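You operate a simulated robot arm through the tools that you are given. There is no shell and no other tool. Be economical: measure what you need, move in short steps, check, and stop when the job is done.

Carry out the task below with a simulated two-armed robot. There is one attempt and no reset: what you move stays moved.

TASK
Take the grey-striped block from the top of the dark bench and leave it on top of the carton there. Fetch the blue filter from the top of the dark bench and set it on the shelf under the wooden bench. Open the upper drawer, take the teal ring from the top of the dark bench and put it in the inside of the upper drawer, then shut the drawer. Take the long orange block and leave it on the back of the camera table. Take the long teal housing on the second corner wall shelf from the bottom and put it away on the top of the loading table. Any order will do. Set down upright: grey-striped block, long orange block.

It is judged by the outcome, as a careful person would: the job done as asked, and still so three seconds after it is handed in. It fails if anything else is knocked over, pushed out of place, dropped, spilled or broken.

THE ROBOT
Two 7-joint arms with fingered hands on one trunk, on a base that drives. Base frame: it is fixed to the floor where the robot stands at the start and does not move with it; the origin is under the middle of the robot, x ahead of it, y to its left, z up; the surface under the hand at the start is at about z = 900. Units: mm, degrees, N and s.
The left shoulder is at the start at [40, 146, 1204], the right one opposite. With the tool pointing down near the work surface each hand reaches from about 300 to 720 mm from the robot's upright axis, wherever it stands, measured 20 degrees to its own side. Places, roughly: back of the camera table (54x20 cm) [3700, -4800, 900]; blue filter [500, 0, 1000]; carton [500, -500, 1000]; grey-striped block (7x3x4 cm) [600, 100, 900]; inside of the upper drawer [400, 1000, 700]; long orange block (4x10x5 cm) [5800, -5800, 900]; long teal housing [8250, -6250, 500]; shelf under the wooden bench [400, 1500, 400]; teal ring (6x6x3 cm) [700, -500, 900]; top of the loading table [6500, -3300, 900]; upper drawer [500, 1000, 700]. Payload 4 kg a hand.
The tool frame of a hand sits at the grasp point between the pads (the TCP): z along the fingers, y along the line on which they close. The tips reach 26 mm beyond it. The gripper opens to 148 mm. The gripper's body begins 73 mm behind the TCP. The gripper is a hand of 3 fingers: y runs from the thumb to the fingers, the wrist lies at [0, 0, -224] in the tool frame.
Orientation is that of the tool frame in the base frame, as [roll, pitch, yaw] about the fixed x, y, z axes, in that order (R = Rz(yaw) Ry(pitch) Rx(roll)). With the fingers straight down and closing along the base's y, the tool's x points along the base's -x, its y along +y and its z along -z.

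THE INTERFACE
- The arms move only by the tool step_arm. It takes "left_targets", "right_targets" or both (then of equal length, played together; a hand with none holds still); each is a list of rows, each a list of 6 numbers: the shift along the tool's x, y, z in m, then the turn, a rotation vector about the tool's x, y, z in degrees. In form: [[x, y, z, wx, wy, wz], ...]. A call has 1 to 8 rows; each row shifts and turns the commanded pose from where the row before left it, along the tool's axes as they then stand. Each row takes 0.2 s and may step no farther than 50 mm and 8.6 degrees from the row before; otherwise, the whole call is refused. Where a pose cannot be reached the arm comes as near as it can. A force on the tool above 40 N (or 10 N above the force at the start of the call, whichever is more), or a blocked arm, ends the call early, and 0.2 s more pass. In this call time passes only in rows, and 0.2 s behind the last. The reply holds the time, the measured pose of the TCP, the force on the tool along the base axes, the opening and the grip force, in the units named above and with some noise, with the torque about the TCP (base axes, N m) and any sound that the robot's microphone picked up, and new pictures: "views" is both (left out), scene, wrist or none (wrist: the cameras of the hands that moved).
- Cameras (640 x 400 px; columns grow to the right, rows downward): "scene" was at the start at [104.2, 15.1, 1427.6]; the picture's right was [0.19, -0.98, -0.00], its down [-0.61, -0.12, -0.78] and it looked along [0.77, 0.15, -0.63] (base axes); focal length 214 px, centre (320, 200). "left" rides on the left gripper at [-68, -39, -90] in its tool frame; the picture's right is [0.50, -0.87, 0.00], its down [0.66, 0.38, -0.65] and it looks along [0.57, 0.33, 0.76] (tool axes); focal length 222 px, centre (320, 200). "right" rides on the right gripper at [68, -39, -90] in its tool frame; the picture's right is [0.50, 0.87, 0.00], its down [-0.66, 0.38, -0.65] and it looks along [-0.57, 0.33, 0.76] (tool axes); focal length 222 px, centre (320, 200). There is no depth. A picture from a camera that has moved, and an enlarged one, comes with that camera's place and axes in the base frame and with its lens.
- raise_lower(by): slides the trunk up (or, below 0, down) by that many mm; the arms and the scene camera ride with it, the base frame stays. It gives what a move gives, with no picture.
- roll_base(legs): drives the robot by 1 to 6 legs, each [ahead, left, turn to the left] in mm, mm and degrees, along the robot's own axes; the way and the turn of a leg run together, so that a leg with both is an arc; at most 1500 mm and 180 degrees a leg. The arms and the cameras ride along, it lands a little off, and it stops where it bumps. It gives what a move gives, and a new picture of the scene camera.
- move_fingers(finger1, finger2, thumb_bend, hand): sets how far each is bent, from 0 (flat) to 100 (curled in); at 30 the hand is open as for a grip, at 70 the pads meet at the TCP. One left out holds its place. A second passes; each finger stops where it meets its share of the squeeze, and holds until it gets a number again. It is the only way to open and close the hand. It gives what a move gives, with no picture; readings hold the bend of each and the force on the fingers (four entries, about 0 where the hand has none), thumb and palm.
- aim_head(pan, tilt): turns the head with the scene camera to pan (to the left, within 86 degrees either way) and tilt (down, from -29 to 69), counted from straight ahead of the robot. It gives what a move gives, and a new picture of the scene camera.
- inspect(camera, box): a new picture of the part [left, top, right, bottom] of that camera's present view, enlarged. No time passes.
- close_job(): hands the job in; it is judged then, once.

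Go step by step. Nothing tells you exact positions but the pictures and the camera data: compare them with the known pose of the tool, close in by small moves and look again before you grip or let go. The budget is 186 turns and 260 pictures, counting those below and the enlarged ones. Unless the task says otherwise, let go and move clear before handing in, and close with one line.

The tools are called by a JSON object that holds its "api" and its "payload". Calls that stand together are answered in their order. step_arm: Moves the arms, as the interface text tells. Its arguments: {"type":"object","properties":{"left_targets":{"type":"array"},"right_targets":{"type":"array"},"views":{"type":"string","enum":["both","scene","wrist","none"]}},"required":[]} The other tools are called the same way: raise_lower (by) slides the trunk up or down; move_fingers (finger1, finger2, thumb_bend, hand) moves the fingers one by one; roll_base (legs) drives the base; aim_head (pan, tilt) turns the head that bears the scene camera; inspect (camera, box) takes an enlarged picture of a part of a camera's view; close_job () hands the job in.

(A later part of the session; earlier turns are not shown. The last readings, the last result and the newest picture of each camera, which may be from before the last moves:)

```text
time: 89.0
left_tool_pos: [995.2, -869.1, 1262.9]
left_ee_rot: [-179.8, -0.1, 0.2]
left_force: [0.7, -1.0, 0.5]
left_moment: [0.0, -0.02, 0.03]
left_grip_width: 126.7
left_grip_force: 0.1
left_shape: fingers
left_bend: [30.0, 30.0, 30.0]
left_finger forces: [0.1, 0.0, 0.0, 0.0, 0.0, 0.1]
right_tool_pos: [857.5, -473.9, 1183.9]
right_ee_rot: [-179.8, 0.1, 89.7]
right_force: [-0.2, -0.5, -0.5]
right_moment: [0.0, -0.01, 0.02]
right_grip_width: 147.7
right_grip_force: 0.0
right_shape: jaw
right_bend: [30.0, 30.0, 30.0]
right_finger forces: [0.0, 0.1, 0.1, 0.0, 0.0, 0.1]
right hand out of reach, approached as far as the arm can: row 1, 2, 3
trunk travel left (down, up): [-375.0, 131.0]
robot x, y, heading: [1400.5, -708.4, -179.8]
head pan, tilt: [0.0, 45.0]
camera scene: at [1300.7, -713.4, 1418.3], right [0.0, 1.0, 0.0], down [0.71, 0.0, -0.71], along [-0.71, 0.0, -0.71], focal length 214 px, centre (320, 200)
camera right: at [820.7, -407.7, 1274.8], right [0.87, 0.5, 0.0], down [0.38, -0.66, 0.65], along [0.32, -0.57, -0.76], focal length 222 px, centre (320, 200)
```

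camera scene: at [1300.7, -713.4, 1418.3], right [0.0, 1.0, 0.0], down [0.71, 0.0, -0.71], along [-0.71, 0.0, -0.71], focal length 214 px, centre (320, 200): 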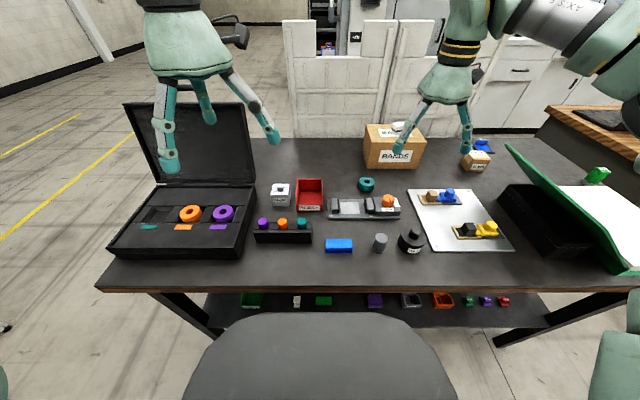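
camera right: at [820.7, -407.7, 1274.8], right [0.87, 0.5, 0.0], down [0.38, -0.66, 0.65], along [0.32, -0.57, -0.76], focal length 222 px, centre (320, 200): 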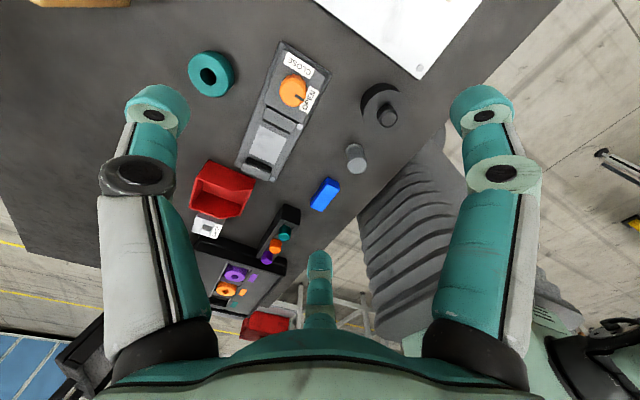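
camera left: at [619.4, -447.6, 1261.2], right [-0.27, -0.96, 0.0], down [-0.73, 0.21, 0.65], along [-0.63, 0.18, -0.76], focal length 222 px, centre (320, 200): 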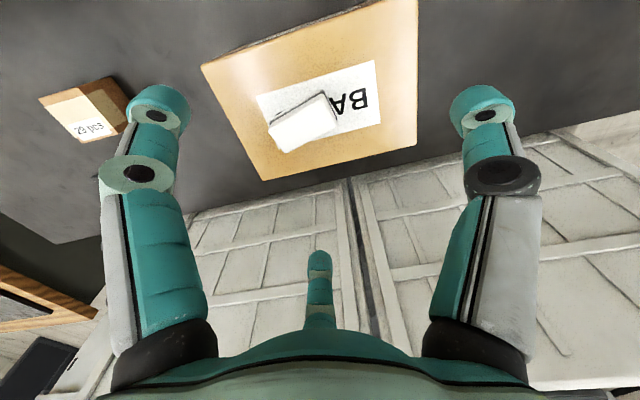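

The reach limits at height come from the wrist; raising the trunk with the hand low helps. I'll raise it, roll 35 mm closer, and come down while advancing.

{"api": "raise_lower", "payload": {"by": 100}}

{"api": "roll_base", "payload": {"legs": [[35, 0, 0]]}}

{"api": "step_arm", "payload": {"right_targets": [[0, 0, 0.045, 0, 0, 0], [0, 0, 0.045, 0, 0, 0], [0, 0, 0.045, 0, 0, 0], [-0.02, -0.03, 0.03, 0, 0, 0], [-0.02, -0.03, 0.03, 0, 0, 0], [-0.02, -0.03, 0.01, 0, 0, 0]], "views": "both"}}

```text
time: 90.3
left_tool_pos: [993.8, -869.1, 1365.1]
left_ee_rot: [-179.9, 0.0, 0.2]
left_force: [0.6, 1.0, -0.5]
left_moment: [-0.03, 0.0, 0.02]
left_grip_width: 126.7
left_grip_force: 0.0
left_shape: fingers
left_bend: [30.0, 30.0, 30.0]
left_finger forces: [0.1, 0.0, 0.1, 0.0, 0.1, 0.1]
right_tool_pos: [858.7, -474.3, 1284.7]
right_ee_rot: [-179.8, -0.1, 89.8]
right_force: [0.0, 0.8, -1.0]
right_moment: [-0.02, 0.0, 0.0]
right_grip_width: 147.9
right_grip_force: 0.0
right_shape: jaw
right_bend: [30.0, 30.0, 30.0]
right_finger forces: [0.0, 0.1, 0.0, 0.1, 0.2, 0.0]
trunk travel left (down, up): [-475.0, 31.0]
robot x, y, heading: [1404.0, -714.3, -179.8]
head pan, tilt: [0.0, 45.0]
```

```text
time: 91.2
left_tool_pos: [972.4, -869.1, 1368.3]
left_ee_rot: [-179.8, 0.6, 0.2]
left_force: [0.6, -1.0, 0.1]
left_moment: [-0.01, 0.06, 0.01]
left_grip_width: 126.4
left_grip_force: 0.0
left_shape: fingers
left_bend: [30.0, 30.0, 30.0]
left_finger forces: [0.0, 0.0, 0.0, 0.0, 0.0, 0.0]
right_tool_pos: [833.9, -475.2, 1291.1]
right_ee_rot: [-179.3, 0.1, 89.7]
right_force: [0.2, 0.3, 0.4]
right_moment: [0.01, 0.08, 0.0]
right_grip_width: 147.9
right_grip_force: 0.1
right_shape: jaw
right_bend: [30.0, 30.0, 30.0]
right_finger forces: [0.1, 0.1, 0.0, 0.0, 0.1, 0.0]
trunk travel left (down, up): [-475.0, 31.0]
robot x, y, heading: [1370.0, -715.5, -180.4]
head pan, tilt: [0.0, 45.0]
camera scene: at [1278.9, -713.9, 1520.3], right [0.0, 1.0, 0.0], down [0.7, 0.0, -0.71], along [-0.71, 0.0, -0.7], focal length 214 px, centre (320, 200)
```

scene: 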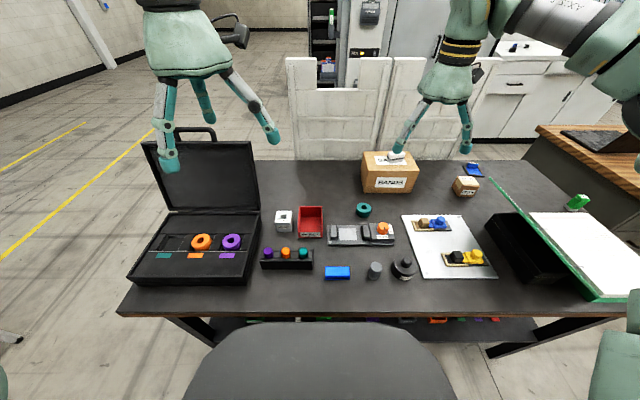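

```text
time: 92.6
left_tool_pos: [963.6, -869.3, 1365.3]
left_ee_rot: [-179.8, 0.2, 0.2]
left_force: [0.0, 0.3, -0.5]
left_moment: [0.01, 0.0, -0.01]
left_grip_width: 126.8
left_grip_force: 0.0
left_shape: fingers
left_bend: [30.0, 30.0, 30.0]
left_finger forces: [0.0, 0.1, 0.0, 0.0, 0.0, 0.0]
right_tool_pos: [815.7, -474.9, 1110.4]
right_ee_rot: [-179.7, 0.2, 89.8]
right_force: [0.6, 0.5, -0.5]
right_moment: [-0.01, -0.04, 0.02]
right_grip_width: 147.9
right_grip_force: 0.2
right_shape: jaw
right_bend: [30.0, 30.0, 30.0]
right_finger forces: [0.1, 0.0, 0.0, 0.0, 0.0, 0.0]
right hand out of reach, approached as far as the arm can: row 4, 5, 6
trunk travel left (down, up): [-475.0, 31.0]
robot x, y, heading: [1370.7, -712.4, -180.2]
head pan, tilt: [0.0, 45.0]
camera scene: at [1268.9, -714.2, 1519.6], right [0.0, 1.0, 0.0], down [0.71, 0.0, -0.71], along [-0.71, 0.0, -0.71], focal length 214 px, centre (320, 200)
camera right: at [778.0, -409.5, 1201.2], right [0.87, 0.5, -0.01], down [0.38, -0.66, 0.65], along [0.32, -0.57, -0.76], focal length 222 px, centre (320, 200)
```

scene: 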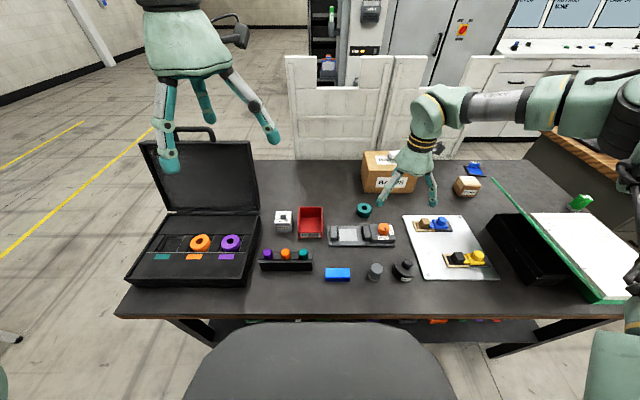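
right: 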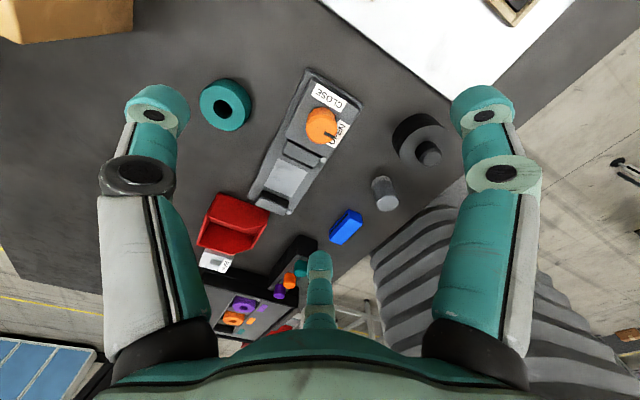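

The 90° yaw costs reach. By the hand's 3‑fold symmetry, a −30° yaw gives the same finger layout (one digit toward the carton), so I'll turn back to that.

{"api": "step_arm", "payload": {"right_targets": [[0, 0, -0.02, 0, 0, 8.5], [0, 0, 0, 0, 0, 8.5], [0, 0, 0, 0, 0, 8.5], [0, 0, 0, 0, 0, 8.5], [0, 0, 0, 0, 0, 8.5], [0, 0, 0, 0, 0, 8.5], [0, 0, 0, 0, 0, 8.5], [0, 0, 0, 0, 0, 8.5]], "views": "none"}}

{"api": "step_arm", "payload": {"right_targets": [[0, 0, 0, 0, 0, 8.6], [0, 0, 0, 0, 0, 8.6], [0, 0, 0, 0, 0, 8.6], [0, 0, 0, 0, 0, 8.6], [0, 0, 0, 0, 0, 8.6], [0, 0, 0, 0, 0, 8.6]], "views": "none"}}

```text
time: 94.4
left_tool_pos: [962.4, -869.3, 1364.5]
left_ee_rot: [-179.7, 0.2, 0.1]
left_force: [-0.2, -0.1, 0.2]
left_moment: [0.02, -0.02, -0.02]
left_grip_width: 126.9
left_grip_force: 0.1
left_shape: fingers
left_bend: [30.0, 30.0, 30.0]
left_finger forces: [0.0, 0.0, 0.1, 0.1, 0.0, 0.0]
right_tool_pos: [817.0, -476.4, 1130.9]
right_ee_rot: [180.0, 0.2, 21.7]
right_force: [0.0, -0.4, -0.7]
right_moment: [0.0, -0.01, 0.01]
right_grip_width: 147.8
right_grip_force: 0.0
right_shape: jaw
right_bend: [30.0, 30.0, 30.0]
right_finger forces: [0.1, 0.0, 0.0, 0.0, 0.1, 0.0]
trunk travel left (down, up): [-475.0, 31.0]
robot x, y, heading: [1367.7, -716.5, -179.7]
head pan, tilt: [0.0, 45.0]
```

```text
time: 95.8
left_tool_pos: [962.0, -869.6, 1364.7]
left_ee_rot: [-179.8, 0.1, 0.3]
left_force: [-0.1, -0.5, 0.6]
left_moment: [0.0, -0.01, -0.01]
left_grip_width: 126.6
left_grip_force: 0.0
left_shape: fingers
left_bend: [30.0, 30.0, 30.0]
left_finger forces: [0.1, 0.0, 0.0, 0.0, 0.0, 0.1]
right_tool_pos: [815.6, -476.9, 1131.2]
right_ee_rot: [179.9, 0.2, -29.9]
right_force: [0.3, 0.2, 0.3]
right_moment: [0.01, 0.0, 0.0]
right_grip_width: 148.2
right_grip_force: 0.0
right_shape: jaw
right_bend: [30.0, 30.0, 30.0]
right_finger forces: [0.0, 0.1, 0.1, 0.1, 0.0, 0.0]
trunk travel left (down, up): [-475.0, 31.0]
robot x, y, heading: [1371.3, -714.8, -180.0]
head pan, tilt: [0.0, 45.0]
```

{"api": "step_arm", "payload": {"right_targets": [[-0.0157, 0.0367, 0.023, 0, 0, 0], [-0.0157, 0.0367, 0.023, 0, 0, 0], [-0.0157, 0.0367, 0.023, 0, 0, 0]], "views": "both"}}

```text
time: 96.6
left_tool_pos: [962.2, -868.8, 1365.4]
left_ee_rot: [-180.0, 0.1, 0.2]
left_force: [-1.1, -0.4, -0.3]
left_moment: [-0.02, 0.03, -0.03]
left_grip_width: 126.7
left_grip_force: 0.0
left_shape: fingers
left_bend: [30.0, 30.0, 30.0]
left_finger forces: [0.0, 0.0, 0.1, 0.0, 0.0, 0.0]
right_tool_pos: [815.1, -477.9, 1112.2]
right_ee_rot: [179.8, 0.1, -29.8]
right_force: [0.5, -0.2, -0.2]
right_moment: [-0.02, 0.0, 0.0]
right_grip_width: 147.9
right_grip_force: 0.0
right_shape: jaw
right_bend: [30.0, 30.0, 30.0]
right_finger forces: [0.0, 0.0, 0.0, 0.0, 0.1, 0.0]
right hand out of reach, approached as far as the arm can: row 1, 2, 3
trunk travel left (down, up): [-475.0, 31.0]
robot x, y, heading: [1370.7, -714.4, -179.9]
head pan, tilt: [0.0, 45.0]
camera scene: at [1267.6, -713.9, 1519.5], right [0.0, 1.0, 0.0], down [0.71, 0.0, -0.71], along [-0.71, 0.0, -0.71], focal length 214 px, centre (320, 200)
camera right: at [894.5, -478.4, 1201.9], right [0.0, -1.0, 0.0], down [-0.75, 0.0, 0.66], along [-0.66, 0.0, -0.75], focal length 222 px, centre (320, 200)
```

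scene: 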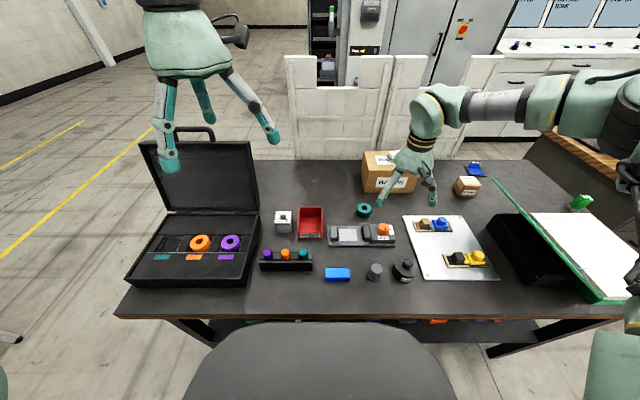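
right: 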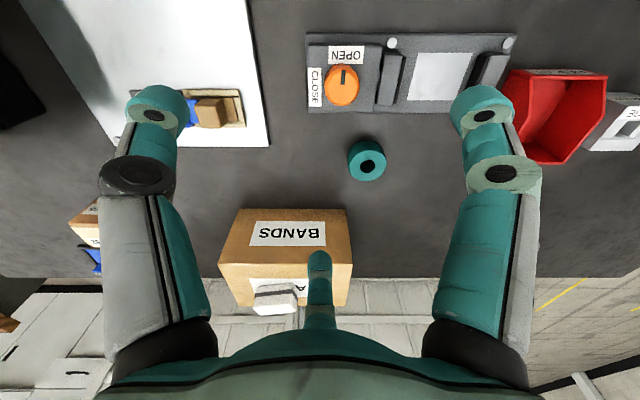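

The right arm is posture-limited here, but the left arm has reached this far before. I'll retract the right arm, shift the base, and use the left for the ring.

{"api": "step_arm", "payload": {"right_targets": [[0, 0, -0.045, 0, 0, -7.5], [0, 0, -0.045, 0, 0, -7.5], [0, 0, -0.045, 0, 0, -7.5], [0, 0, -0.045, 0, 0, -7.5], [0.04, 0, -0.025, 0, 0, 0], [0.045, 0, -0.02, 0, 0, 0], [0.045, 0, -0.015, 0, 0, 0], [0.045, 0, 0, 0, 0, 0]], "views": "none"}}

{"api": "roll_base", "payload": {"legs": [[0, -315, 0]]}}

```text
time: 98.4
left_tool_pos: [964.3, -869.8, 1365.9]
left_ee_rot: [-179.8, 0.3, 0.1]
left_force: [0.8, -0.1, 0.6]
left_moment: [-0.01, 0.0, 0.0]
left_grip_width: 126.7
left_grip_force: 0.1
left_shape: fingers
left_bend: [30.0, 30.0, 30.0]
left_finger forces: [0.0, 0.0, 0.1, 0.0, 0.0, 0.0]
right_tool_pos: [994.5, -474.1, 1351.0]
right_ee_rot: [179.9, 0.4, 0.1]
right_force: [0.3, 0.8, -0.7]
right_moment: [-0.03, 0.01, -0.03]
right_grip_width: 147.9
right_grip_force: 0.0
right_shape: jaw
right_bend: [30.0, 30.0, 30.0]
right_finger forces: [0.0, 0.0, 0.0, 0.1, 0.0, 0.0]
trunk travel left (down, up): [-475.0, 31.0]
robot x, y, heading: [1370.3, -710.7, -179.8]
head pan, tilt: [0.0, 45.0]
```

```text
time: 100.5
left_tool_pos: [962.1, -558.8, 1364.9]
left_ee_rot: [-179.6, 0.1, 0.5]
left_force: [-0.6, 0.1, 0.3]
left_moment: [-0.02, -0.01, 0.02]
left_grip_width: 126.7
left_grip_force: 0.0
left_shape: fingers
left_bend: [30.0, 30.0, 30.0]
left_finger forces: [0.0, 0.1, 0.0, 0.1, 0.1, 0.0]
right_tool_pos: [990.3, -162.6, 1351.3]
right_ee_rot: [-179.9, 0.1, 0.3]
right_force: [-0.5, -0.6, 0.2]
right_moment: [-0.02, 0.01, 0.0]
right_grip_width: 148.0
right_grip_force: 0.0
right_shape: jaw
right_bend: [30.0, 30.0, 30.0]
right_finger forces: [0.0, 0.1, 0.0, 0.0, 0.0, 0.0]
trunk travel left (down, up): [-475.0, 31.0]
robot x, y, heading: [1367.7, -400.7, -179.6]
head pan, tilt: [0.0, 45.0]
camera scene: at [1267.2, -402.9, 1519.5], right [0.0, 1.0, 0.0], down [0.71, 0.0, -0.71], along [-0.71, 0.0, -0.71], focal length 214 px, centre (320, 200)
```

scene: 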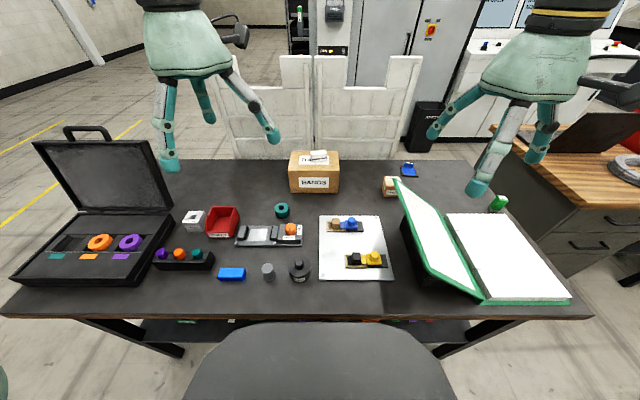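

{"api": "step_arm", "payload": {"left_targets": [[-0.03, 0, 0.038, 0, 0, 0], [-0.03, 0, 0.038, 0, 0, 0], [-0.03, 0, 0.038, 0, 0, 0], [-0.03, 0, 0.038, 0, 0, 0], [-0.03, 0, 0.038, 0, 0, 0], [-0.03, 0, 0.038, 0, 0, 0], [-0.033, 0, 0.035, 0, 0, 0]], "views": "none"}}

{"api": "step_arm", "payload": {"left_targets": [[-0.015, 0, 0, 0, 0, 0], [-0.015, -0.01, 0, 0, 0, 0], [0, 0, 0, 0, 0, 7.5], [0, 0, 0, 0, 0, 7.5], [0, 0, 0, 0, 0, 7.5], [0, 0, 0, 0, 0, 7.5]], "views": "wrist"}}

```text
time: 102.1
left_tool_pos: [744.7, -555.1, 1101.2]
left_ee_rot: [-179.7, 0.1, 0.5]
left_force: [0.3, -0.2, 0.3]
left_moment: [-0.02, -0.03, -0.02]
left_grip_width: 126.4
left_grip_force: 0.0
left_shape: fingers
left_bend: [30.0, 30.0, 30.0]
left_finger forces: [0.1, 0.0, 0.1, 0.0, 0.0, 0.0]
right_tool_pos: [988.4, -159.0, 1349.4]
right_ee_rot: [179.9, 0.1, 0.2]
right_force: [1.0, -0.1, 0.2]
right_moment: [-0.02, -0.04, 0.02]
right_grip_width: 148.0
right_grip_force: 0.0
right_shape: jaw
right_bend: [30.0, 30.0, 30.0]
right_finger forces: [0.0, 0.1, 0.1, 0.0, 0.0, 0.1]
trunk travel left (down, up): [-475.0, 31.0]
robot x, y, heading: [1365.6, -403.1, -179.7]
head pan, tilt: [0.0, 45.0]
```

```text
time: 103.5
left_tool_pos: [717.0, -547.3, 1102.9]
left_ee_rot: [-179.9, 0.2, -29.8]
left_force: [-0.2, -0.6, 0.1]
left_moment: [0.02, -0.02, 0.02]
left_grip_width: 126.7
left_grip_force: 0.0
left_shape: fingers
left_bend: [30.0, 30.0, 30.0]
left_finger forces: [0.1, 0.1, 0.1, 0.1, 0.1, 0.0]
right_tool_pos: [990.8, -159.6, 1350.1]
right_ee_rot: [-179.9, 0.1, 0.3]
right_force: [-0.1, -0.2, -0.3]
right_moment: [-0.01, -0.01, 0.01]
right_grip_width: 148.0
right_grip_force: 0.0
right_shape: jaw
right_bend: [30.0, 30.0, 30.0]
right_finger forces: [0.0, 0.0, 0.1, 0.0, 0.1, 0.1]
trunk travel left (down, up): [-475.0, 31.0]
robot x, y, heading: [1371.1, -398.4, -179.9]
head pan, tilt: [0.0, 45.0]
camera left: at [679.2, -479.2, 1194.1], right [0.86, 0.5, 0.0], down [0.38, -0.66, 0.65], along [0.33, -0.56, -0.76], focal length 222 px, centre (320, 200)
```

left: 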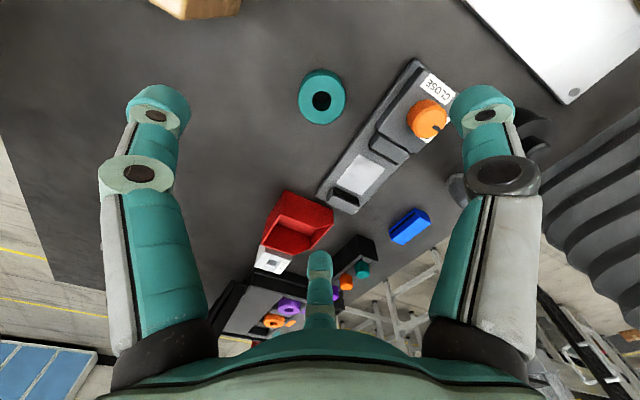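

Ring centred at (721,−544); adjusting and descending.

{"api": "step_arm", "payload": {"left_targets": [[0.002, -0.0045, 0.04, 0, 0, 0], [0, 0, 0.045, 0, 0, 0], [0, 0, 0.04, 0, 0, 0]], "views": "wrist"}}

```text
time: 104.3
left_tool_pos: [720.8, -544.5, 976.5]
left_ee_rot: [-179.8, 0.2, -29.6]
left_force: [0.0, -0.2, 0.1]
left_moment: [0.0, -0.02, 0.05]
left_grip_width: 126.8
left_grip_force: 0.1
left_shape: fingers
left_bend: [30.0, 30.0, 30.0]
left_finger forces: [0.1, 0.0, 0.0, 0.0, 0.0, 0.0]
right_tool_pos: [990.0, -159.9, 1349.9]
right_ee_rot: [180.0, 0.2, 0.4]
right_force: [0.0, 0.4, 0.8]
right_moment: [0.02, 0.01, -0.01]
right_grip_width: 147.8
right_grip_force: 0.0
right_shape: jaw
right_bend: [30.0, 30.0, 30.0]
right_finger forces: [0.0, 0.1, 0.0, 0.0, 0.0, 0.0]
trunk travel left (down, up): [-475.0, 31.0]
robot x, y, heading: [1370.7, -399.1, -179.8]
head pan, tilt: [0.0, 45.0]
camera left: at [681.5, -477.1, 1068.7], right [0.86, 0.51, 0.0], down [0.38, -0.66, 0.65], along [0.33, -0.56, -0.76], focal length 222 px, centre (320, 200)
```

left: 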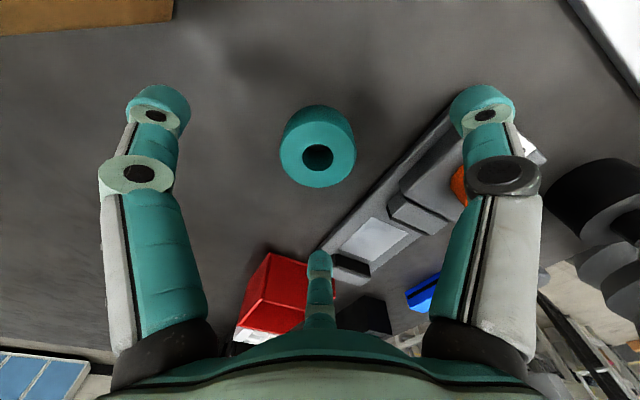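

The thumb is close to the switch unit, so I'll half-close before the last descent.

{"api": "move_fingers", "payload": {"hand": "left", "finger1": 42, "finger2": 42, "thumb_bend": 42}}

{"api": "step_arm", "payload": {"left_targets": [[0, 0, 0.02, 0, 0, 0], [0, 0, 0.018, 0, 0, 0]], "views": "wrist"}}

```text
time: 105.3
left_tool_pos: [721.7, -544.6, 976.2]
left_ee_rot: [-179.9, 0.2, -29.5]
left_force: [0.5, -0.1, -0.2]
left_moment: [0.05, 0.01, -0.02]
left_grip_width: 88.9
left_grip_force: 0.1
left_shape: fingers
left_bend: [42.0, 42.0, 42.0]
left_finger forces: [0.0, 0.1, 0.0, 0.1, 0.1, 0.0]
right_tool_pos: [990.7, -159.9, 1349.5]
right_ee_rot: [-180.0, 0.4, 0.3]
right_force: [-0.3, 0.1, 0.3]
right_moment: [-0.01, 0.02, 0.03]
right_grip_width: 147.9
right_grip_force: 0.2
right_shape: jaw
right_bend: [30.0, 30.0, 30.0]
right_finger forces: [0.0, 0.1, 0.1, 0.0, 0.0, 0.0]
trunk travel left (down, up): [-475.0, 31.0]
robot x, y, heading: [1367.6, -402.9, -179.9]
head pan, tilt: [0.0, 45.0]
```

```text
time: 105.9
left_tool_pos: [720.7, -543.6, 939.9]
left_ee_rot: [-179.9, 0.2, -29.7]
left_force: [0.0, -0.7, -0.4]
left_moment: [-0.02, 0.02, -0.01]
left_grip_width: 89.3
left_grip_force: 0.1
left_shape: fingers
left_bend: [42.0, 42.0, 42.0]
left_finger forces: [0.0, 0.0, 0.0, 0.0, 0.1, 0.0]
right_tool_pos: [990.1, -160.4, 1351.3]
right_ee_rot: [-180.0, 0.2, 0.3]
right_force: [0.1, -0.7, 0.2]
right_moment: [0.01, -0.01, 0.0]
right_grip_width: 147.8
right_grip_force: 0.0
right_shape: jaw
right_bend: [30.0, 30.0, 30.0]
right_finger forces: [0.0, 0.1, 0.0, 0.0, 0.1, 0.0]
trunk travel left (down, up): [-475.0, 31.0]
robot x, y, heading: [1370.4, -398.7, -179.9]
head pan, tilt: [0.0, 45.0]
camera left: at [681.4, -476.3, 1031.7], right [0.86, 0.51, 0.0], down [0.38, -0.66, 0.65], along [0.33, -0.56, -0.76], focal length 222 px, centre (320, 200)
```

left: 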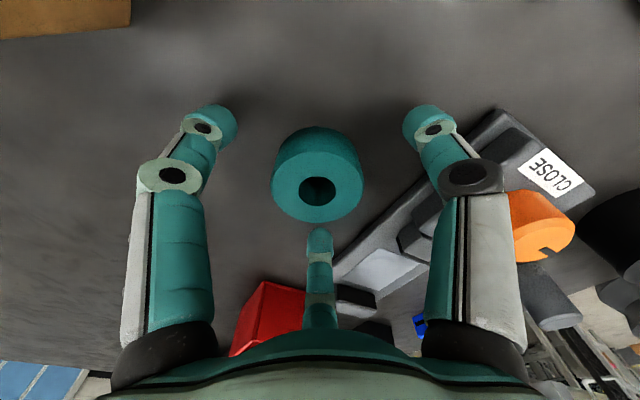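

Well centred around the ring. Closing in two stages.

{"api": "move_fingers", "payload": {"hand": "left", "finger1": 56, "finger2": 56, "thumb_bend": 56}}

{"api": "move_fingers", "payload": {"hand": "left", "finger1": 70, "finger2": 70, "thumb_bend": 70}}

{"api": "step_arm", "payload": {"left_targets": [[0, 0, -0.02, 0, 0, 0], [0, 0, -0.03, 0, 0, 0], [0, 0, -0.04, 0, 0, 0]], "views": "wrist"}}

```text
time: 106.9
left_tool_pos: [720.2, -543.6, 939.2]
left_ee_rot: [-179.9, 0.2, -29.6]
left_force: [-0.5, 0.5, -0.3]
left_moment: [0.0, 0.02, 0.02]
left_grip_width: 43.8
left_grip_force: 0.3
left_shape: fingers
left_bend: [55.0, 55.0, 56.0]
left_finger forces: [0.8, 0.9, 0.1, 0.1, 0.0, 0.0]
right_tool_pos: [990.8, -159.9, 1349.2]
right_ee_rot: [180.0, 0.2, 0.3]
right_force: [-0.5, -0.3, 1.1]
right_moment: [0.01, -0.02, -0.01]
right_grip_width: 147.9
right_grip_force: 0.0
right_shape: jaw
right_bend: [30.0, 30.0, 30.0]
right_finger forces: [0.0, 0.0, 0.0, 0.0, 0.0, 0.1]
trunk travel left (down, up): [-475.0, 31.0]
robot x, y, heading: [1370.4, -398.5, -180.0]
head pan, tilt: [0.0, 45.0]
```

```text
time: 107.9
left_tool_pos: [720.5, -543.1, 938.4]
left_ee_rot: [-179.8, 0.2, -29.6]
left_force: [0.1, 0.5, 0.4]
left_moment: [-0.02, 0.0, -0.01]
left_grip_width: 38.8
left_grip_force: 17.9
left_shape: fingers
left_bend: [55.0, 55.0, 61.0]
left_finger forces: [11.3, 11.6, 0.0, 0.0, 13.7, 0.0]
right_tool_pos: [990.7, -159.3, 1349.7]
right_ee_rot: [-179.9, 0.2, 0.3]
right_force: [-0.3, 0.2, -0.4]
right_moment: [-0.03, 0.02, 0.01]
right_grip_width: 148.0
right_grip_force: 0.1
right_shape: jaw
right_bend: [30.0, 30.0, 30.0]
right_finger forces: [0.0, 0.0, 0.0, 0.1, 0.0, 0.0]
trunk travel left (down, up): [-475.0, 31.0]
robot x, y, heading: [1367.8, -402.2, -179.8]
head pan, tilt: [0.0, 45.0]
```

```text
time: 108.7
left_tool_pos: [723.0, -541.7, 1030.5]
left_ee_rot: [-179.9, 0.1, -29.6]
left_force: [-0.5, -1.0, -2.3]
left_moment: [0.0, -0.03, -0.02]
left_grip_width: 38.7
left_grip_force: 18.3
left_shape: fingers
left_bend: [55.0, 55.0, 61.0]
left_finger forces: [11.0, 11.6, 0.0, 0.0, 13.3, 0.1]
right_tool_pos: [991.9, -159.6, 1350.7]
right_ee_rot: [-180.0, 0.3, 0.3]
right_force: [0.9, -0.2, -0.4]
right_moment: [0.01, 0.01, 0.02]
right_grip_width: 148.2
right_grip_force: 0.0
right_shape: jaw
right_bend: [30.0, 30.0, 30.0]
right_finger forces: [0.0, 0.0, 0.1, 0.0, 0.0, 0.0]
trunk travel left (down, up): [-475.0, 31.0]
robot x, y, heading: [1367.7, -400.2, -179.7]
head pan, tilt: [0.0, 45.0]
camera left: at [683.8, -475.1, 1122.7], right [0.86, 0.51, 0.0], down [0.38, -0.66, 0.65], along [0.33, -0.56, -0.76], focal length 222 px, centre (320, 200)
```

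left: 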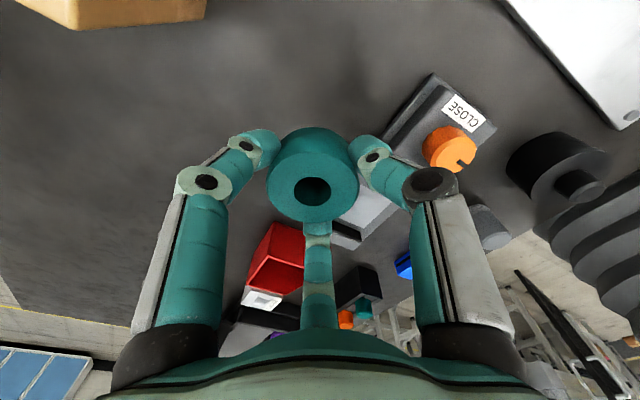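

Ring is held. Retracting it up and back, then I'll look toward the wooden bench, whose drawers face this side.

{"api": "step_arm", "payload": {"left_targets": [[0, 0, -0.045, 0, 0, -7.5], [0, 0, -0.045, 0, 0, -7.5], [0, 0, -0.045, 0, 0, -7.5], [0, 0, -0.045, 0, 0, -7.5], [0.03, 0, -0.035, 0, 0, 0], [0.03, 0, -0.035, 0, 0, 0], [0.03, 0, -0.035, 0, 0, 0], [0.04, 0, -0.02, 0, 0, 0]], "views": "none"}}

{"api": "step_arm", "payload": {"left_targets": [[0.045, 0, 0, 0, 0, 0], [0.045, 0, 0, 0, 0, 0], [0.03, 0, 0, 0, 0, 0]], "views": "none"}}

{"api": "roll_base", "payload": {"legs": [[-230, 0, 0]]}}

{"api": "aim_head", "payload": {"pan": -60, "tilt": 30}}

```text
time: 110.5
left_tool_pos: [855.0, -544.0, 1336.3]
left_ee_rot: [-179.8, 0.2, 0.4]
left_force: [1.0, 0.3, -1.3]
left_moment: [0.0, 0.05, 0.02]
left_grip_width: 38.4
left_grip_force: 17.7
left_shape: fingers
left_bend: [55.0, 55.0, 61.0]
left_finger forces: [11.0, 11.5, 0.0, 0.0, 13.2, 0.0]
right_tool_pos: [993.0, -160.7, 1351.0]
right_ee_rot: [180.0, 0.3, 0.2]
right_force: [-0.4, -0.3, 0.0]
right_moment: [0.0, 0.02, 0.0]
right_grip_width: 147.8
right_grip_force: 0.2
right_shape: jaw
right_bend: [30.0, 30.0, 30.0]
right_finger forces: [0.0, 0.1, 0.0, 0.0, 0.1, 0.0]
trunk travel left (down, up): [-475.0, 31.0]
robot x, y, heading: [1371.0, -396.8, -180.0]
head pan, tilt: [0.0, 45.0]
```

```text
time: 111.3
left_tool_pos: [973.9, -542.4, 1335.7]
left_ee_rot: [-179.9, 0.1, 0.4]
left_force: [0.2, 0.3, -0.7]
left_moment: [0.03, 0.02, -0.02]
left_grip_width: 38.1
left_grip_force: 18.1
left_shape: fingers
left_bend: [55.0, 55.0, 61.0]
left_finger forces: [11.1, 11.5, 0.0, 0.0, 12.9, 0.1]
right_tool_pos: [990.8, -160.6, 1349.5]
right_ee_rot: [-179.9, 0.2, 0.2]
right_force: [-0.2, -0.4, -0.4]
right_moment: [0.01, 0.0, 0.03]
right_grip_width: 147.9
right_grip_force: 0.1
right_shape: jaw
right_bend: [30.0, 30.0, 30.0]
right_finger forces: [0.0, 0.0, 0.1, 0.1, 0.0, 0.1]
trunk travel left (down, up): [-475.0, 31.0]
robot x, y, heading: [1366.9, -399.1, -179.6]
head pan, tilt: [0.0, 45.0]
```

```text
time: 113.0
left_tool_pos: [1201.9, -543.4, 1332.7]
left_ee_rot: [-179.8, -0.1, 0.7]
left_force: [-0.2, -0.5, -1.8]
left_moment: [0.01, -0.01, -0.01]
left_grip_width: 37.9
left_grip_force: 17.7
left_shape: fingers
left_bend: [55.0, 55.0, 61.0]
left_finger forces: [11.2, 11.5, 0.0, 0.1, 13.0, 0.1]
right_tool_pos: [1218.7, -159.9, 1347.9]
right_ee_rot: [-180.0, 0.1, 0.6]
right_force: [-1.2, 0.1, 0.4]
right_moment: [0.02, -0.03, -0.01]
right_grip_width: 148.2
right_grip_force: 0.0
right_shape: jaw
right_bend: [30.0, 30.0, 30.0]
right_finger forces: [0.0, 0.0, 0.0, 0.0, 0.0, 0.0]
trunk travel left (down, up): [-475.0, 31.0]
robot x, y, heading: [1600.9, -399.8, -179.5]
head pan, tilt: [0.0, 45.0]
camera scene: at [1494.2, -399.0, 1519.1], right [-0.01, 1.0, 0.0], down [0.71, 0.0, -0.7], along [-0.7, 0.0, -0.71], focal length 214 px, centre (320, 200)
```

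scene: 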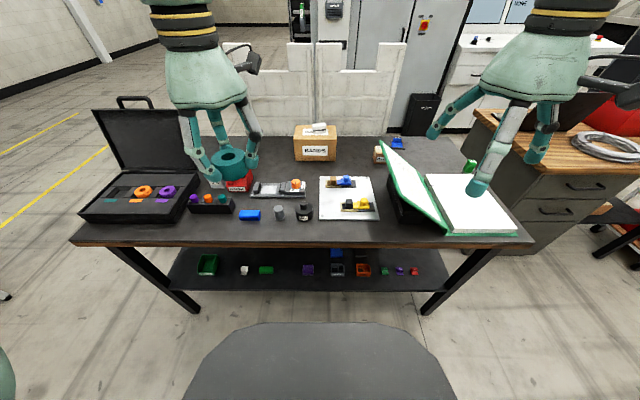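

```text
time: 114.3
left_tool_pos: [1206.2, -544.7, 1334.2]
left_ee_rot: [-179.7, -0.1, 0.6]
left_force: [0.2, 0.1, -1.9]
left_moment: [0.06, 0.0, 0.01]
left_grip_width: 38.5
left_grip_force: 17.6
left_shape: fingers
left_bend: [55.0, 55.0, 61.0]
left_finger forces: [11.2, 11.7, 0.0, 0.0, 13.0, 0.0]
right_tool_pos: [1220.8, -160.2, 1349.3]
right_ee_rot: [-180.0, 0.2, 0.6]
right_force: [0.3, 0.4, -0.3]
right_moment: [0.02, -0.06, -0.03]
right_grip_width: 147.6
right_grip_force: 0.0
right_shape: jaw
right_bend: [30.0, 30.0, 30.0]
right_finger forces: [0.1, 0.0, 0.0, 0.0, 0.0, 0.0]
trunk travel left (down, up): [-475.0, 31.0]
robot x, y, heading: [1602.3, -396.1, -179.6]
head pan, tilt: [-60.0, 30.0]
camera scene: at [1533.8, -320.5, 1542.0], right [0.86, 0.51, 0.0], down [0.25, -0.43, -0.87], along [-0.44, 0.75, -0.5], focal length 214 px, centre (320, 200)
```

scene: 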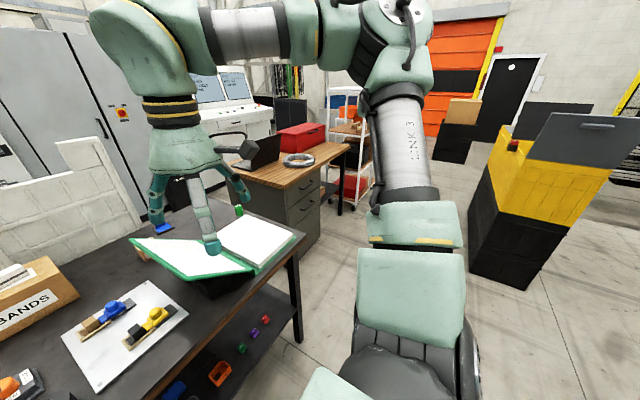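

Floor is clear toward the drawers. Strafing to face the wooden bench.

{"api": "roll_base", "payload": {"legs": [[0, -1350, 0]]}}

{"api": "aim_head", "payload": {"pan": 0, "tilt": 40}}

```text
time: 121.0
left_tool_pos: [1198.5, 784.5, 1333.7]
left_ee_rot: [-179.7, 0.1, 0.5]
left_force: [-0.1, -0.9, -1.9]
left_moment: [0.05, -0.01, 0.01]
left_grip_width: 38.2
left_grip_force: 17.8
left_shape: fingers
left_bend: [55.0, 55.0, 61.0]
left_finger forces: [11.1, 11.6, 0.1, 0.1, 13.0, 0.0]
right_tool_pos: [1214.7, 1168.9, 1349.9]
right_ee_rot: [180.0, 0.2, 0.5]
right_force: [0.4, -1.0, -0.6]
right_moment: [0.03, 0.02, -0.01]
right_grip_width: 147.8
right_grip_force: 0.1
right_shape: jaw
right_bend: [30.0, 30.0, 30.0]
right_finger forces: [0.0, 0.0, 0.0, 0.0, 0.1, 0.0]
trunk travel left (down, up): [-475.0, 31.0]
robot x, y, heading: [1590.7, 934.2, -179.4]
head pan, tilt: [-60.0, 30.0]
camera scene: at [1526.6, 1007.9, 1542.1], right [0.86, 0.5, 0.0], down [0.25, -0.43, -0.87], along [-0.44, 0.75, -0.5], focal length 214 px, centre (320, 200)
```

scene: 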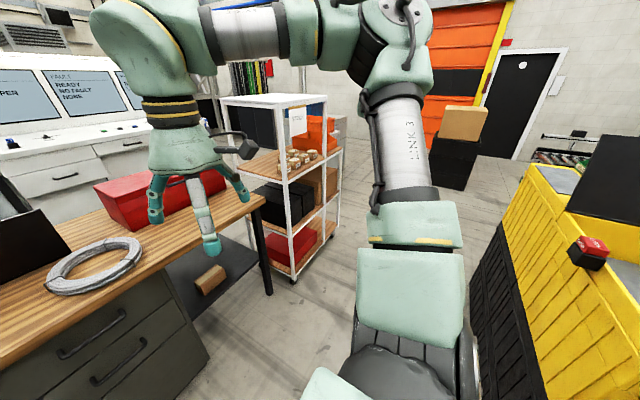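

```text
time: 122.3
left_tool_pos: [1198.5, 787.5, 1335.2]
left_ee_rot: [-179.8, 0.0, 0.5]
left_force: [-0.3, -0.1, -2.5]
left_moment: [0.04, 0.0, 0.01]
left_grip_width: 38.1
left_grip_force: 17.4
left_shape: fingers
left_bend: [55.0, 55.0, 61.0]
left_finger forces: [11.1, 11.5, 0.1, 0.1, 13.0, 0.0]
right_tool_pos: [1214.3, 1169.7, 1349.9]
right_ee_rot: [180.0, 0.3, 0.5]
right_force: [-0.2, 0.0, 0.3]
right_moment: [0.0, 0.05, -0.02]
right_grip_width: 147.8
right_grip_force: 0.1
right_shape: jaw
right_bend: [30.0, 30.0, 30.0]
right_finger forces: [0.0, 0.0, 0.0, 0.0, 0.0, 0.0]
trunk travel left (down, up): [-475.0, 31.0]
robot x, y, heading: [1590.6, 932.3, -179.8]
head pan, tilt: [0.0, 40.0]
camera scene: at [1487.2, 930.3, 1526.7], right [0.0, 1.0, 0.0], down [0.64, 0.0, -0.77], along [-0.77, 0.0, -0.64], focal length 214 px, centre (320, 200)
```

scene: 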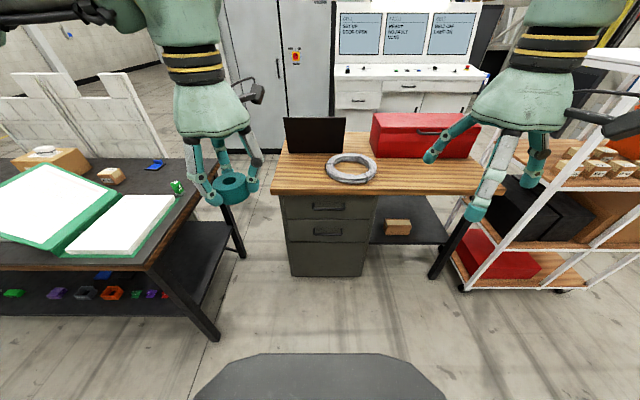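

{"api": "inspect", "payload": {"camera": "scene", "box": [260, 170, 450, 290]}}

```text
3.33 times, centred on (355, 230) of scene
camera zoom: at [1487.2, 930.3, 1526.7], right [0.0, 1.0, 0.0], down [0.64, 0.0, -0.77], along [-0.77, 0.0, -0.64], focal length 715 px, centre (203, 100)
```

zoom: 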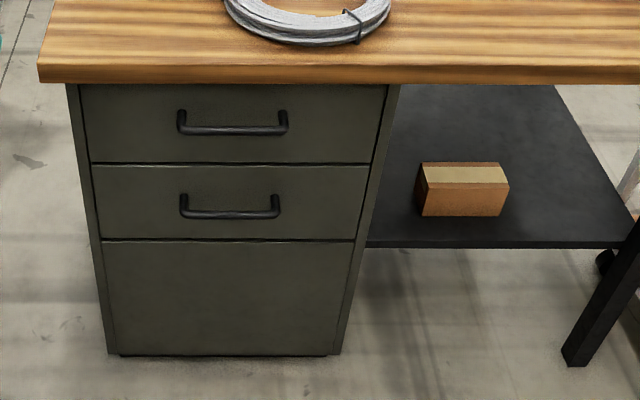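

The drawers face me: upper handle at about (640, 978, 760). Plan: the right hand grips the handle horizontally and the base pulls. First turn the right hand and position the robot.

{"api": "step_arm", "payload": {"right_targets": [[0, 0, 0, 0, 0, -8.5], [0, 0, 0, 0, 0, -8.5], [0, 0, 0, 0, 0, -8.5], [0, 0, 0, 0, 0, -8.5], [0, 0, 0, 0, 0, -8.5], [0, 0, 0, 0, 0, -8.5], [0, 0, 0, 0, 0, -8.5], [0, 0, 0, 0, 0, -8.5]], "views": "none"}}

{"api": "step_arm", "payload": {"right_targets": [[0, 0, 0, 0, 0, -7.5], [0, 0, 0, 0, 0, -7.5], [0, 0, 0, 0, 0, -7.3], [0, -0.03, 0.02, 8, 0, 0], [0, -0.03, 0.02, 8, 0, 0], [0, -0.03, 0.02, 8, 0, 0], [0, -0.03, 0.02, 8, 0, 0], [0, -0.03, 0.02, 8, 0, 0]], "views": "none"}}

{"api": "roll_base", "payload": {"legs": [[0, 200, 0], [180, 0, 0]]}}

```text
time: 124.1
left_tool_pos: [1197.2, 786.3, 1334.6]
left_ee_rot: [-179.8, 0.1, 0.5]
left_force: [0.0, -0.4, -1.6]
left_moment: [-0.02, 0.03, 0.0]
left_grip_width: 38.6
left_grip_force: 17.5
left_shape: fingers
left_bend: [55.0, 55.0, 61.0]
left_finger forces: [11.1, 11.5, 0.0, 0.0, 13.0, 0.1]
right_tool_pos: [1216.6, 1169.5, 1350.6]
right_ee_rot: [-179.7, 0.1, 68.5]
right_force: [1.0, 0.0, -0.4]
right_moment: [0.01, -0.01, -0.02]
right_grip_width: 148.0
right_grip_force: 0.0
right_shape: jaw
right_bend: [30.0, 30.0, 30.0]
right_finger forces: [0.0, 0.1, 0.1, 0.0, 0.0, 0.0]
trunk travel left (down, up): [-475.0, 31.0]
robot x, y, heading: [1594.4, 933.2, -180.0]
head pan, tilt: [0.0, 40.0]
```

```text
time: 125.9
left_tool_pos: [1197.8, 787.1, 1333.5]
left_ee_rot: [-179.7, -0.1, 0.5]
left_force: [-0.4, 0.2, -1.8]
left_moment: [-0.03, -0.02, -0.02]
left_grip_width: 38.3
left_grip_force: 18.4
left_shape: fingers
left_bend: [55.0, 55.0, 61.0]
left_finger forces: [11.1, 11.6, 0.0, 0.1, 13.0, 0.0]
right_tool_pos: [1044.9, 1167.7, 1297.8]
right_ee_rot: [-139.8, 0.1, 90.8]
right_force: [0.6, -0.8, 0.3]
right_moment: [0.01, -0.02, -0.02]
right_grip_width: 147.8
right_grip_force: 0.0
right_shape: jaw
right_bend: [30.0, 30.0, 30.0]
right_finger forces: [0.0, 0.1, 0.0, 0.0, 0.0, 0.0]
trunk travel left (down, up): [-475.0, 31.0]
robot x, y, heading: [1594.4, 931.1, -179.6]
head pan, tilt: [0.0, 40.0]
```

```text
time: 128.6
left_tool_pos: [1022.2, 587.5, 1335.8]
left_ee_rot: [-179.8, 0.3, 0.5]
left_force: [0.5, -0.2, -1.6]
left_moment: [0.04, 0.0, 0.02]
left_grip_width: 38.3
left_grip_force: 17.9
left_shape: fingers
left_bend: [55.0, 55.0, 61.0]
left_finger forces: [11.0, 11.7, 0.0, 0.1, 13.1, 0.0]
right_tool_pos: [869.8, 967.5, 1301.3]
right_ee_rot: [-139.5, 0.0, 90.6]
right_force: [0.0, 0.1, -0.1]
right_moment: [-0.04, 0.02, -0.03]
right_grip_width: 147.9
right_grip_force: 0.0
right_shape: jaw
right_bend: [30.0, 30.0, 30.0]
right_finger forces: [0.0, 0.1, 0.0, 0.0, 0.0, 0.0]
trunk travel left (down, up): [-475.0, 31.0]
robot x, y, heading: [1409.5, 731.4, -180.0]
head pan, tilt: [0.0, 40.0]
camera scene: at [1312.5, 729.5, 1527.1], right [0.0, 1.0, 0.0], down [0.64, 0.0, -0.77], along [-0.77, 0.0, -0.64], focal length 214 px, centre (320, 200)
```

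scene: 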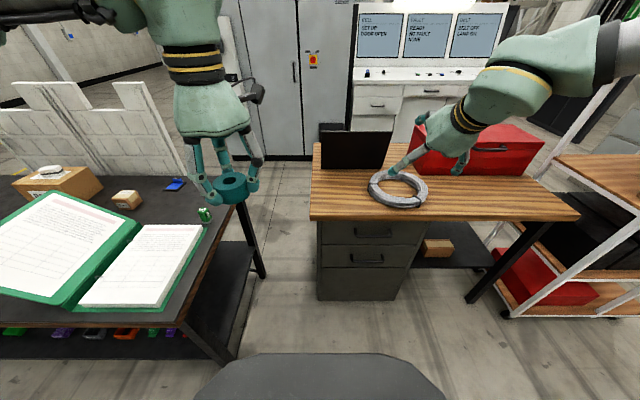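

{"api": "inspect", "payload": {"camera": "scene", "box": [310, 205, 430, 280]}}

```text
5.33 times, centred on (370, 242) of scene
camera zoom: at [1312.5, 729.5, 1527.1], right [0.0, 1.0, 0.0], down [0.64, 0.0, -0.77], along [-0.77, 0.0, -0.64], focal length 1144 px, centre (53, -27)
```

zoom: 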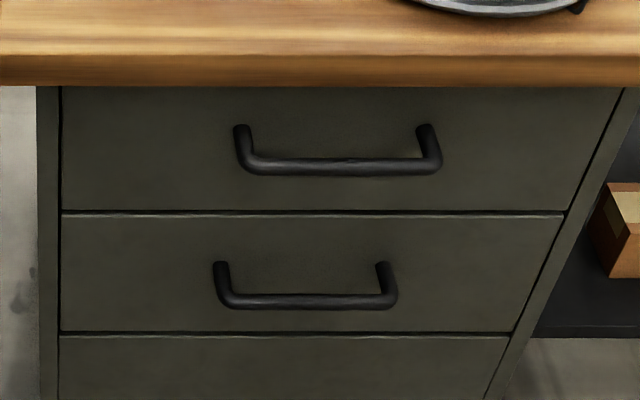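

Handle bar is at about (650, 978, 764), 174 mm wide. Lower the trunk and level the right hand.

{"api": "raise_lower", "payload": {"by": -300}}

{"api": "step_arm", "payload": {"right_targets": [[0, 0, 0, 8.3, 0, 0], [0, 0, 0, 8.3, 0, 0], [0, 0, 0, 8.3, 0, 0], [0, 0, 0, 8.3, 0, 0], [0, 0, 0, 8.3, 0, 0], [0, 0, 0, 8.2, 0, 0]], "views": "none"}}

{"api": "step_arm", "payload": {"right_targets": [[0.005, 0.045, 0, 0, 0, 0], [0.005, 0.045, 0, 0, 0, 0], [0, 0.045, 0, 0, 0, 0], [0, 0.045, 0, 0, 0, 0], [0, 0.04, 0, 0, 0, 0]], "views": "both"}}

```text
time: 131.6
left_tool_pos: [1019.3, 586.9, 1036.0]
left_ee_rot: [-179.8, 0.1, 0.4]
left_force: [0.6, -0.2, -2.1]
left_moment: [-0.04, -0.04, 0.01]
left_grip_width: 38.6
left_grip_force: 17.5
left_shape: fingers
left_bend: [55.0, 55.0, 61.0]
left_finger forces: [11.1, 11.6, 0.1, 0.0, 13.1, 0.0]
right_tool_pos: [868.0, 967.7, 999.0]
right_ee_rot: [-139.8, 0.0, 90.6]
right_force: [0.0, -0.2, 0.7]
right_moment: [0.03, 0.01, 0.01]
right_grip_width: 147.9
right_grip_force: 0.0
right_shape: jaw
right_bend: [30.0, 30.0, 30.0]
right_finger forces: [0.1, 0.0, 0.1, 0.0, 0.1, 0.0]
trunk travel left (down, up): [-175.0, 331.0]
robot x, y, heading: [1413.5, 736.3, -179.8]
head pan, tilt: [0.0, 40.0]
```

```text
time: 133.0
left_tool_pos: [1018.0, 586.5, 1033.9]
left_ee_rot: [-179.8, 0.1, 0.3]
left_force: [0.5, 0.4, -1.8]
left_moment: [0.0, 0.01, -0.04]
left_grip_width: 38.6
left_grip_force: 17.1
left_shape: fingers
left_bend: [55.0, 55.0, 61.0]
left_finger forces: [11.1, 11.6, 0.0, 0.0, 13.1, 0.0]
right_tool_pos: [865.1, 966.1, 1016.1]
right_ee_rot: [-112.2, 0.5, 91.9]
right_force: [1.3, 0.3, -0.3]
right_moment: [0.01, 0.03, 0.0]
right_grip_width: 147.7
right_grip_force: 0.0
right_shape: jaw
right_bend: [30.0, 30.0, 30.0]
right_finger forces: [0.0, 0.1, 0.1, 0.0, 0.0, 0.0]
right hand out of reach, approached as far as the arm can: row 4, 5, 6
trunk travel left (down, up): [-175.0, 331.0]
robot x, y, heading: [1416.4, 732.5, -179.8]
head pan, tilt: [0.0, 40.0]
```

```text
time: 134.2
left_tool_pos: [1017.9, 587.1, 1035.1]
left_ee_rot: [-179.8, 0.2, 0.4]
left_force: [0.6, 0.0, -1.4]
left_moment: [0.02, 0.01, 0.0]
left_grip_width: 38.5
left_grip_force: 18.4
left_shape: fingers
left_bend: [55.0, 55.0, 61.0]
left_finger forces: [11.2, 11.5, 0.0, 0.0, 13.1, 0.0]
right_tool_pos: [864.3, 965.4, 1015.6]
right_ee_rot: [-112.3, 0.6, 91.9]
right_force: [-0.6, -0.2, -0.5]
right_moment: [-0.03, -0.02, 0.01]
right_grip_width: 147.8
right_grip_force: 0.0
right_shape: jaw
right_bend: [30.0, 30.0, 30.0]
right_finger forces: [0.0, 0.0, 0.0, 0.0, 0.1, 0.0]
right hand out of reach, approached as far as the arm can: row 1, 2, 3, 4, 5
trunk travel left (down, up): [-175.0, 331.0]
robot x, y, heading: [1416.2, 732.3, -179.8]
head pan, tilt: [0.0, 40.0]
camera scene: at [1307.4, 729.5, 1226.7], right [0.0, 1.0, 0.0], down [0.64, 0.0, -0.77], along [-0.77, 0.0, -0.64], focal length 214 px, centre (320, 200)
camera right: at [931.4, 1035.2, 1085.5], right [0.31, 0.5, -0.81], down [0.77, -0.63, -0.1], along [-0.56, -0.59, -0.58], focal length 222 px, centre (320, 200)
```

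scene: 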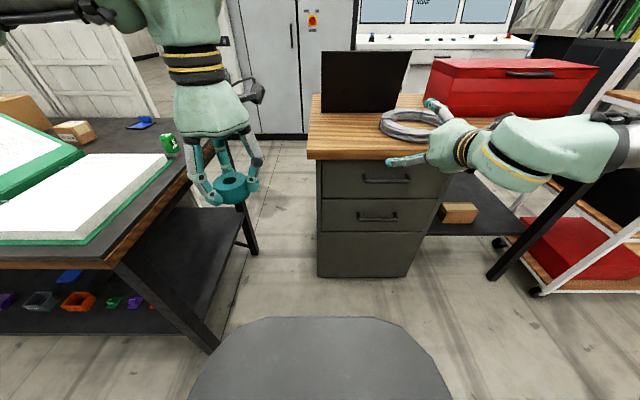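
right: 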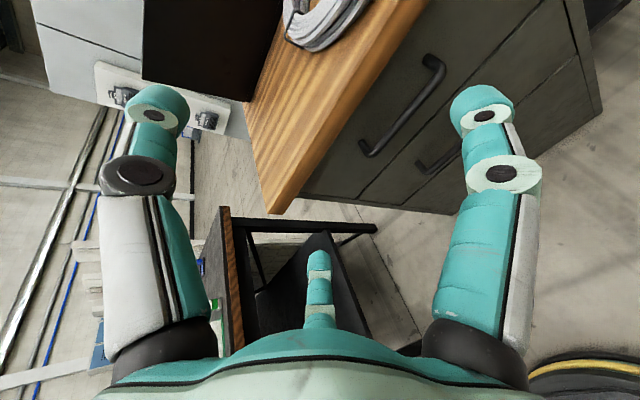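

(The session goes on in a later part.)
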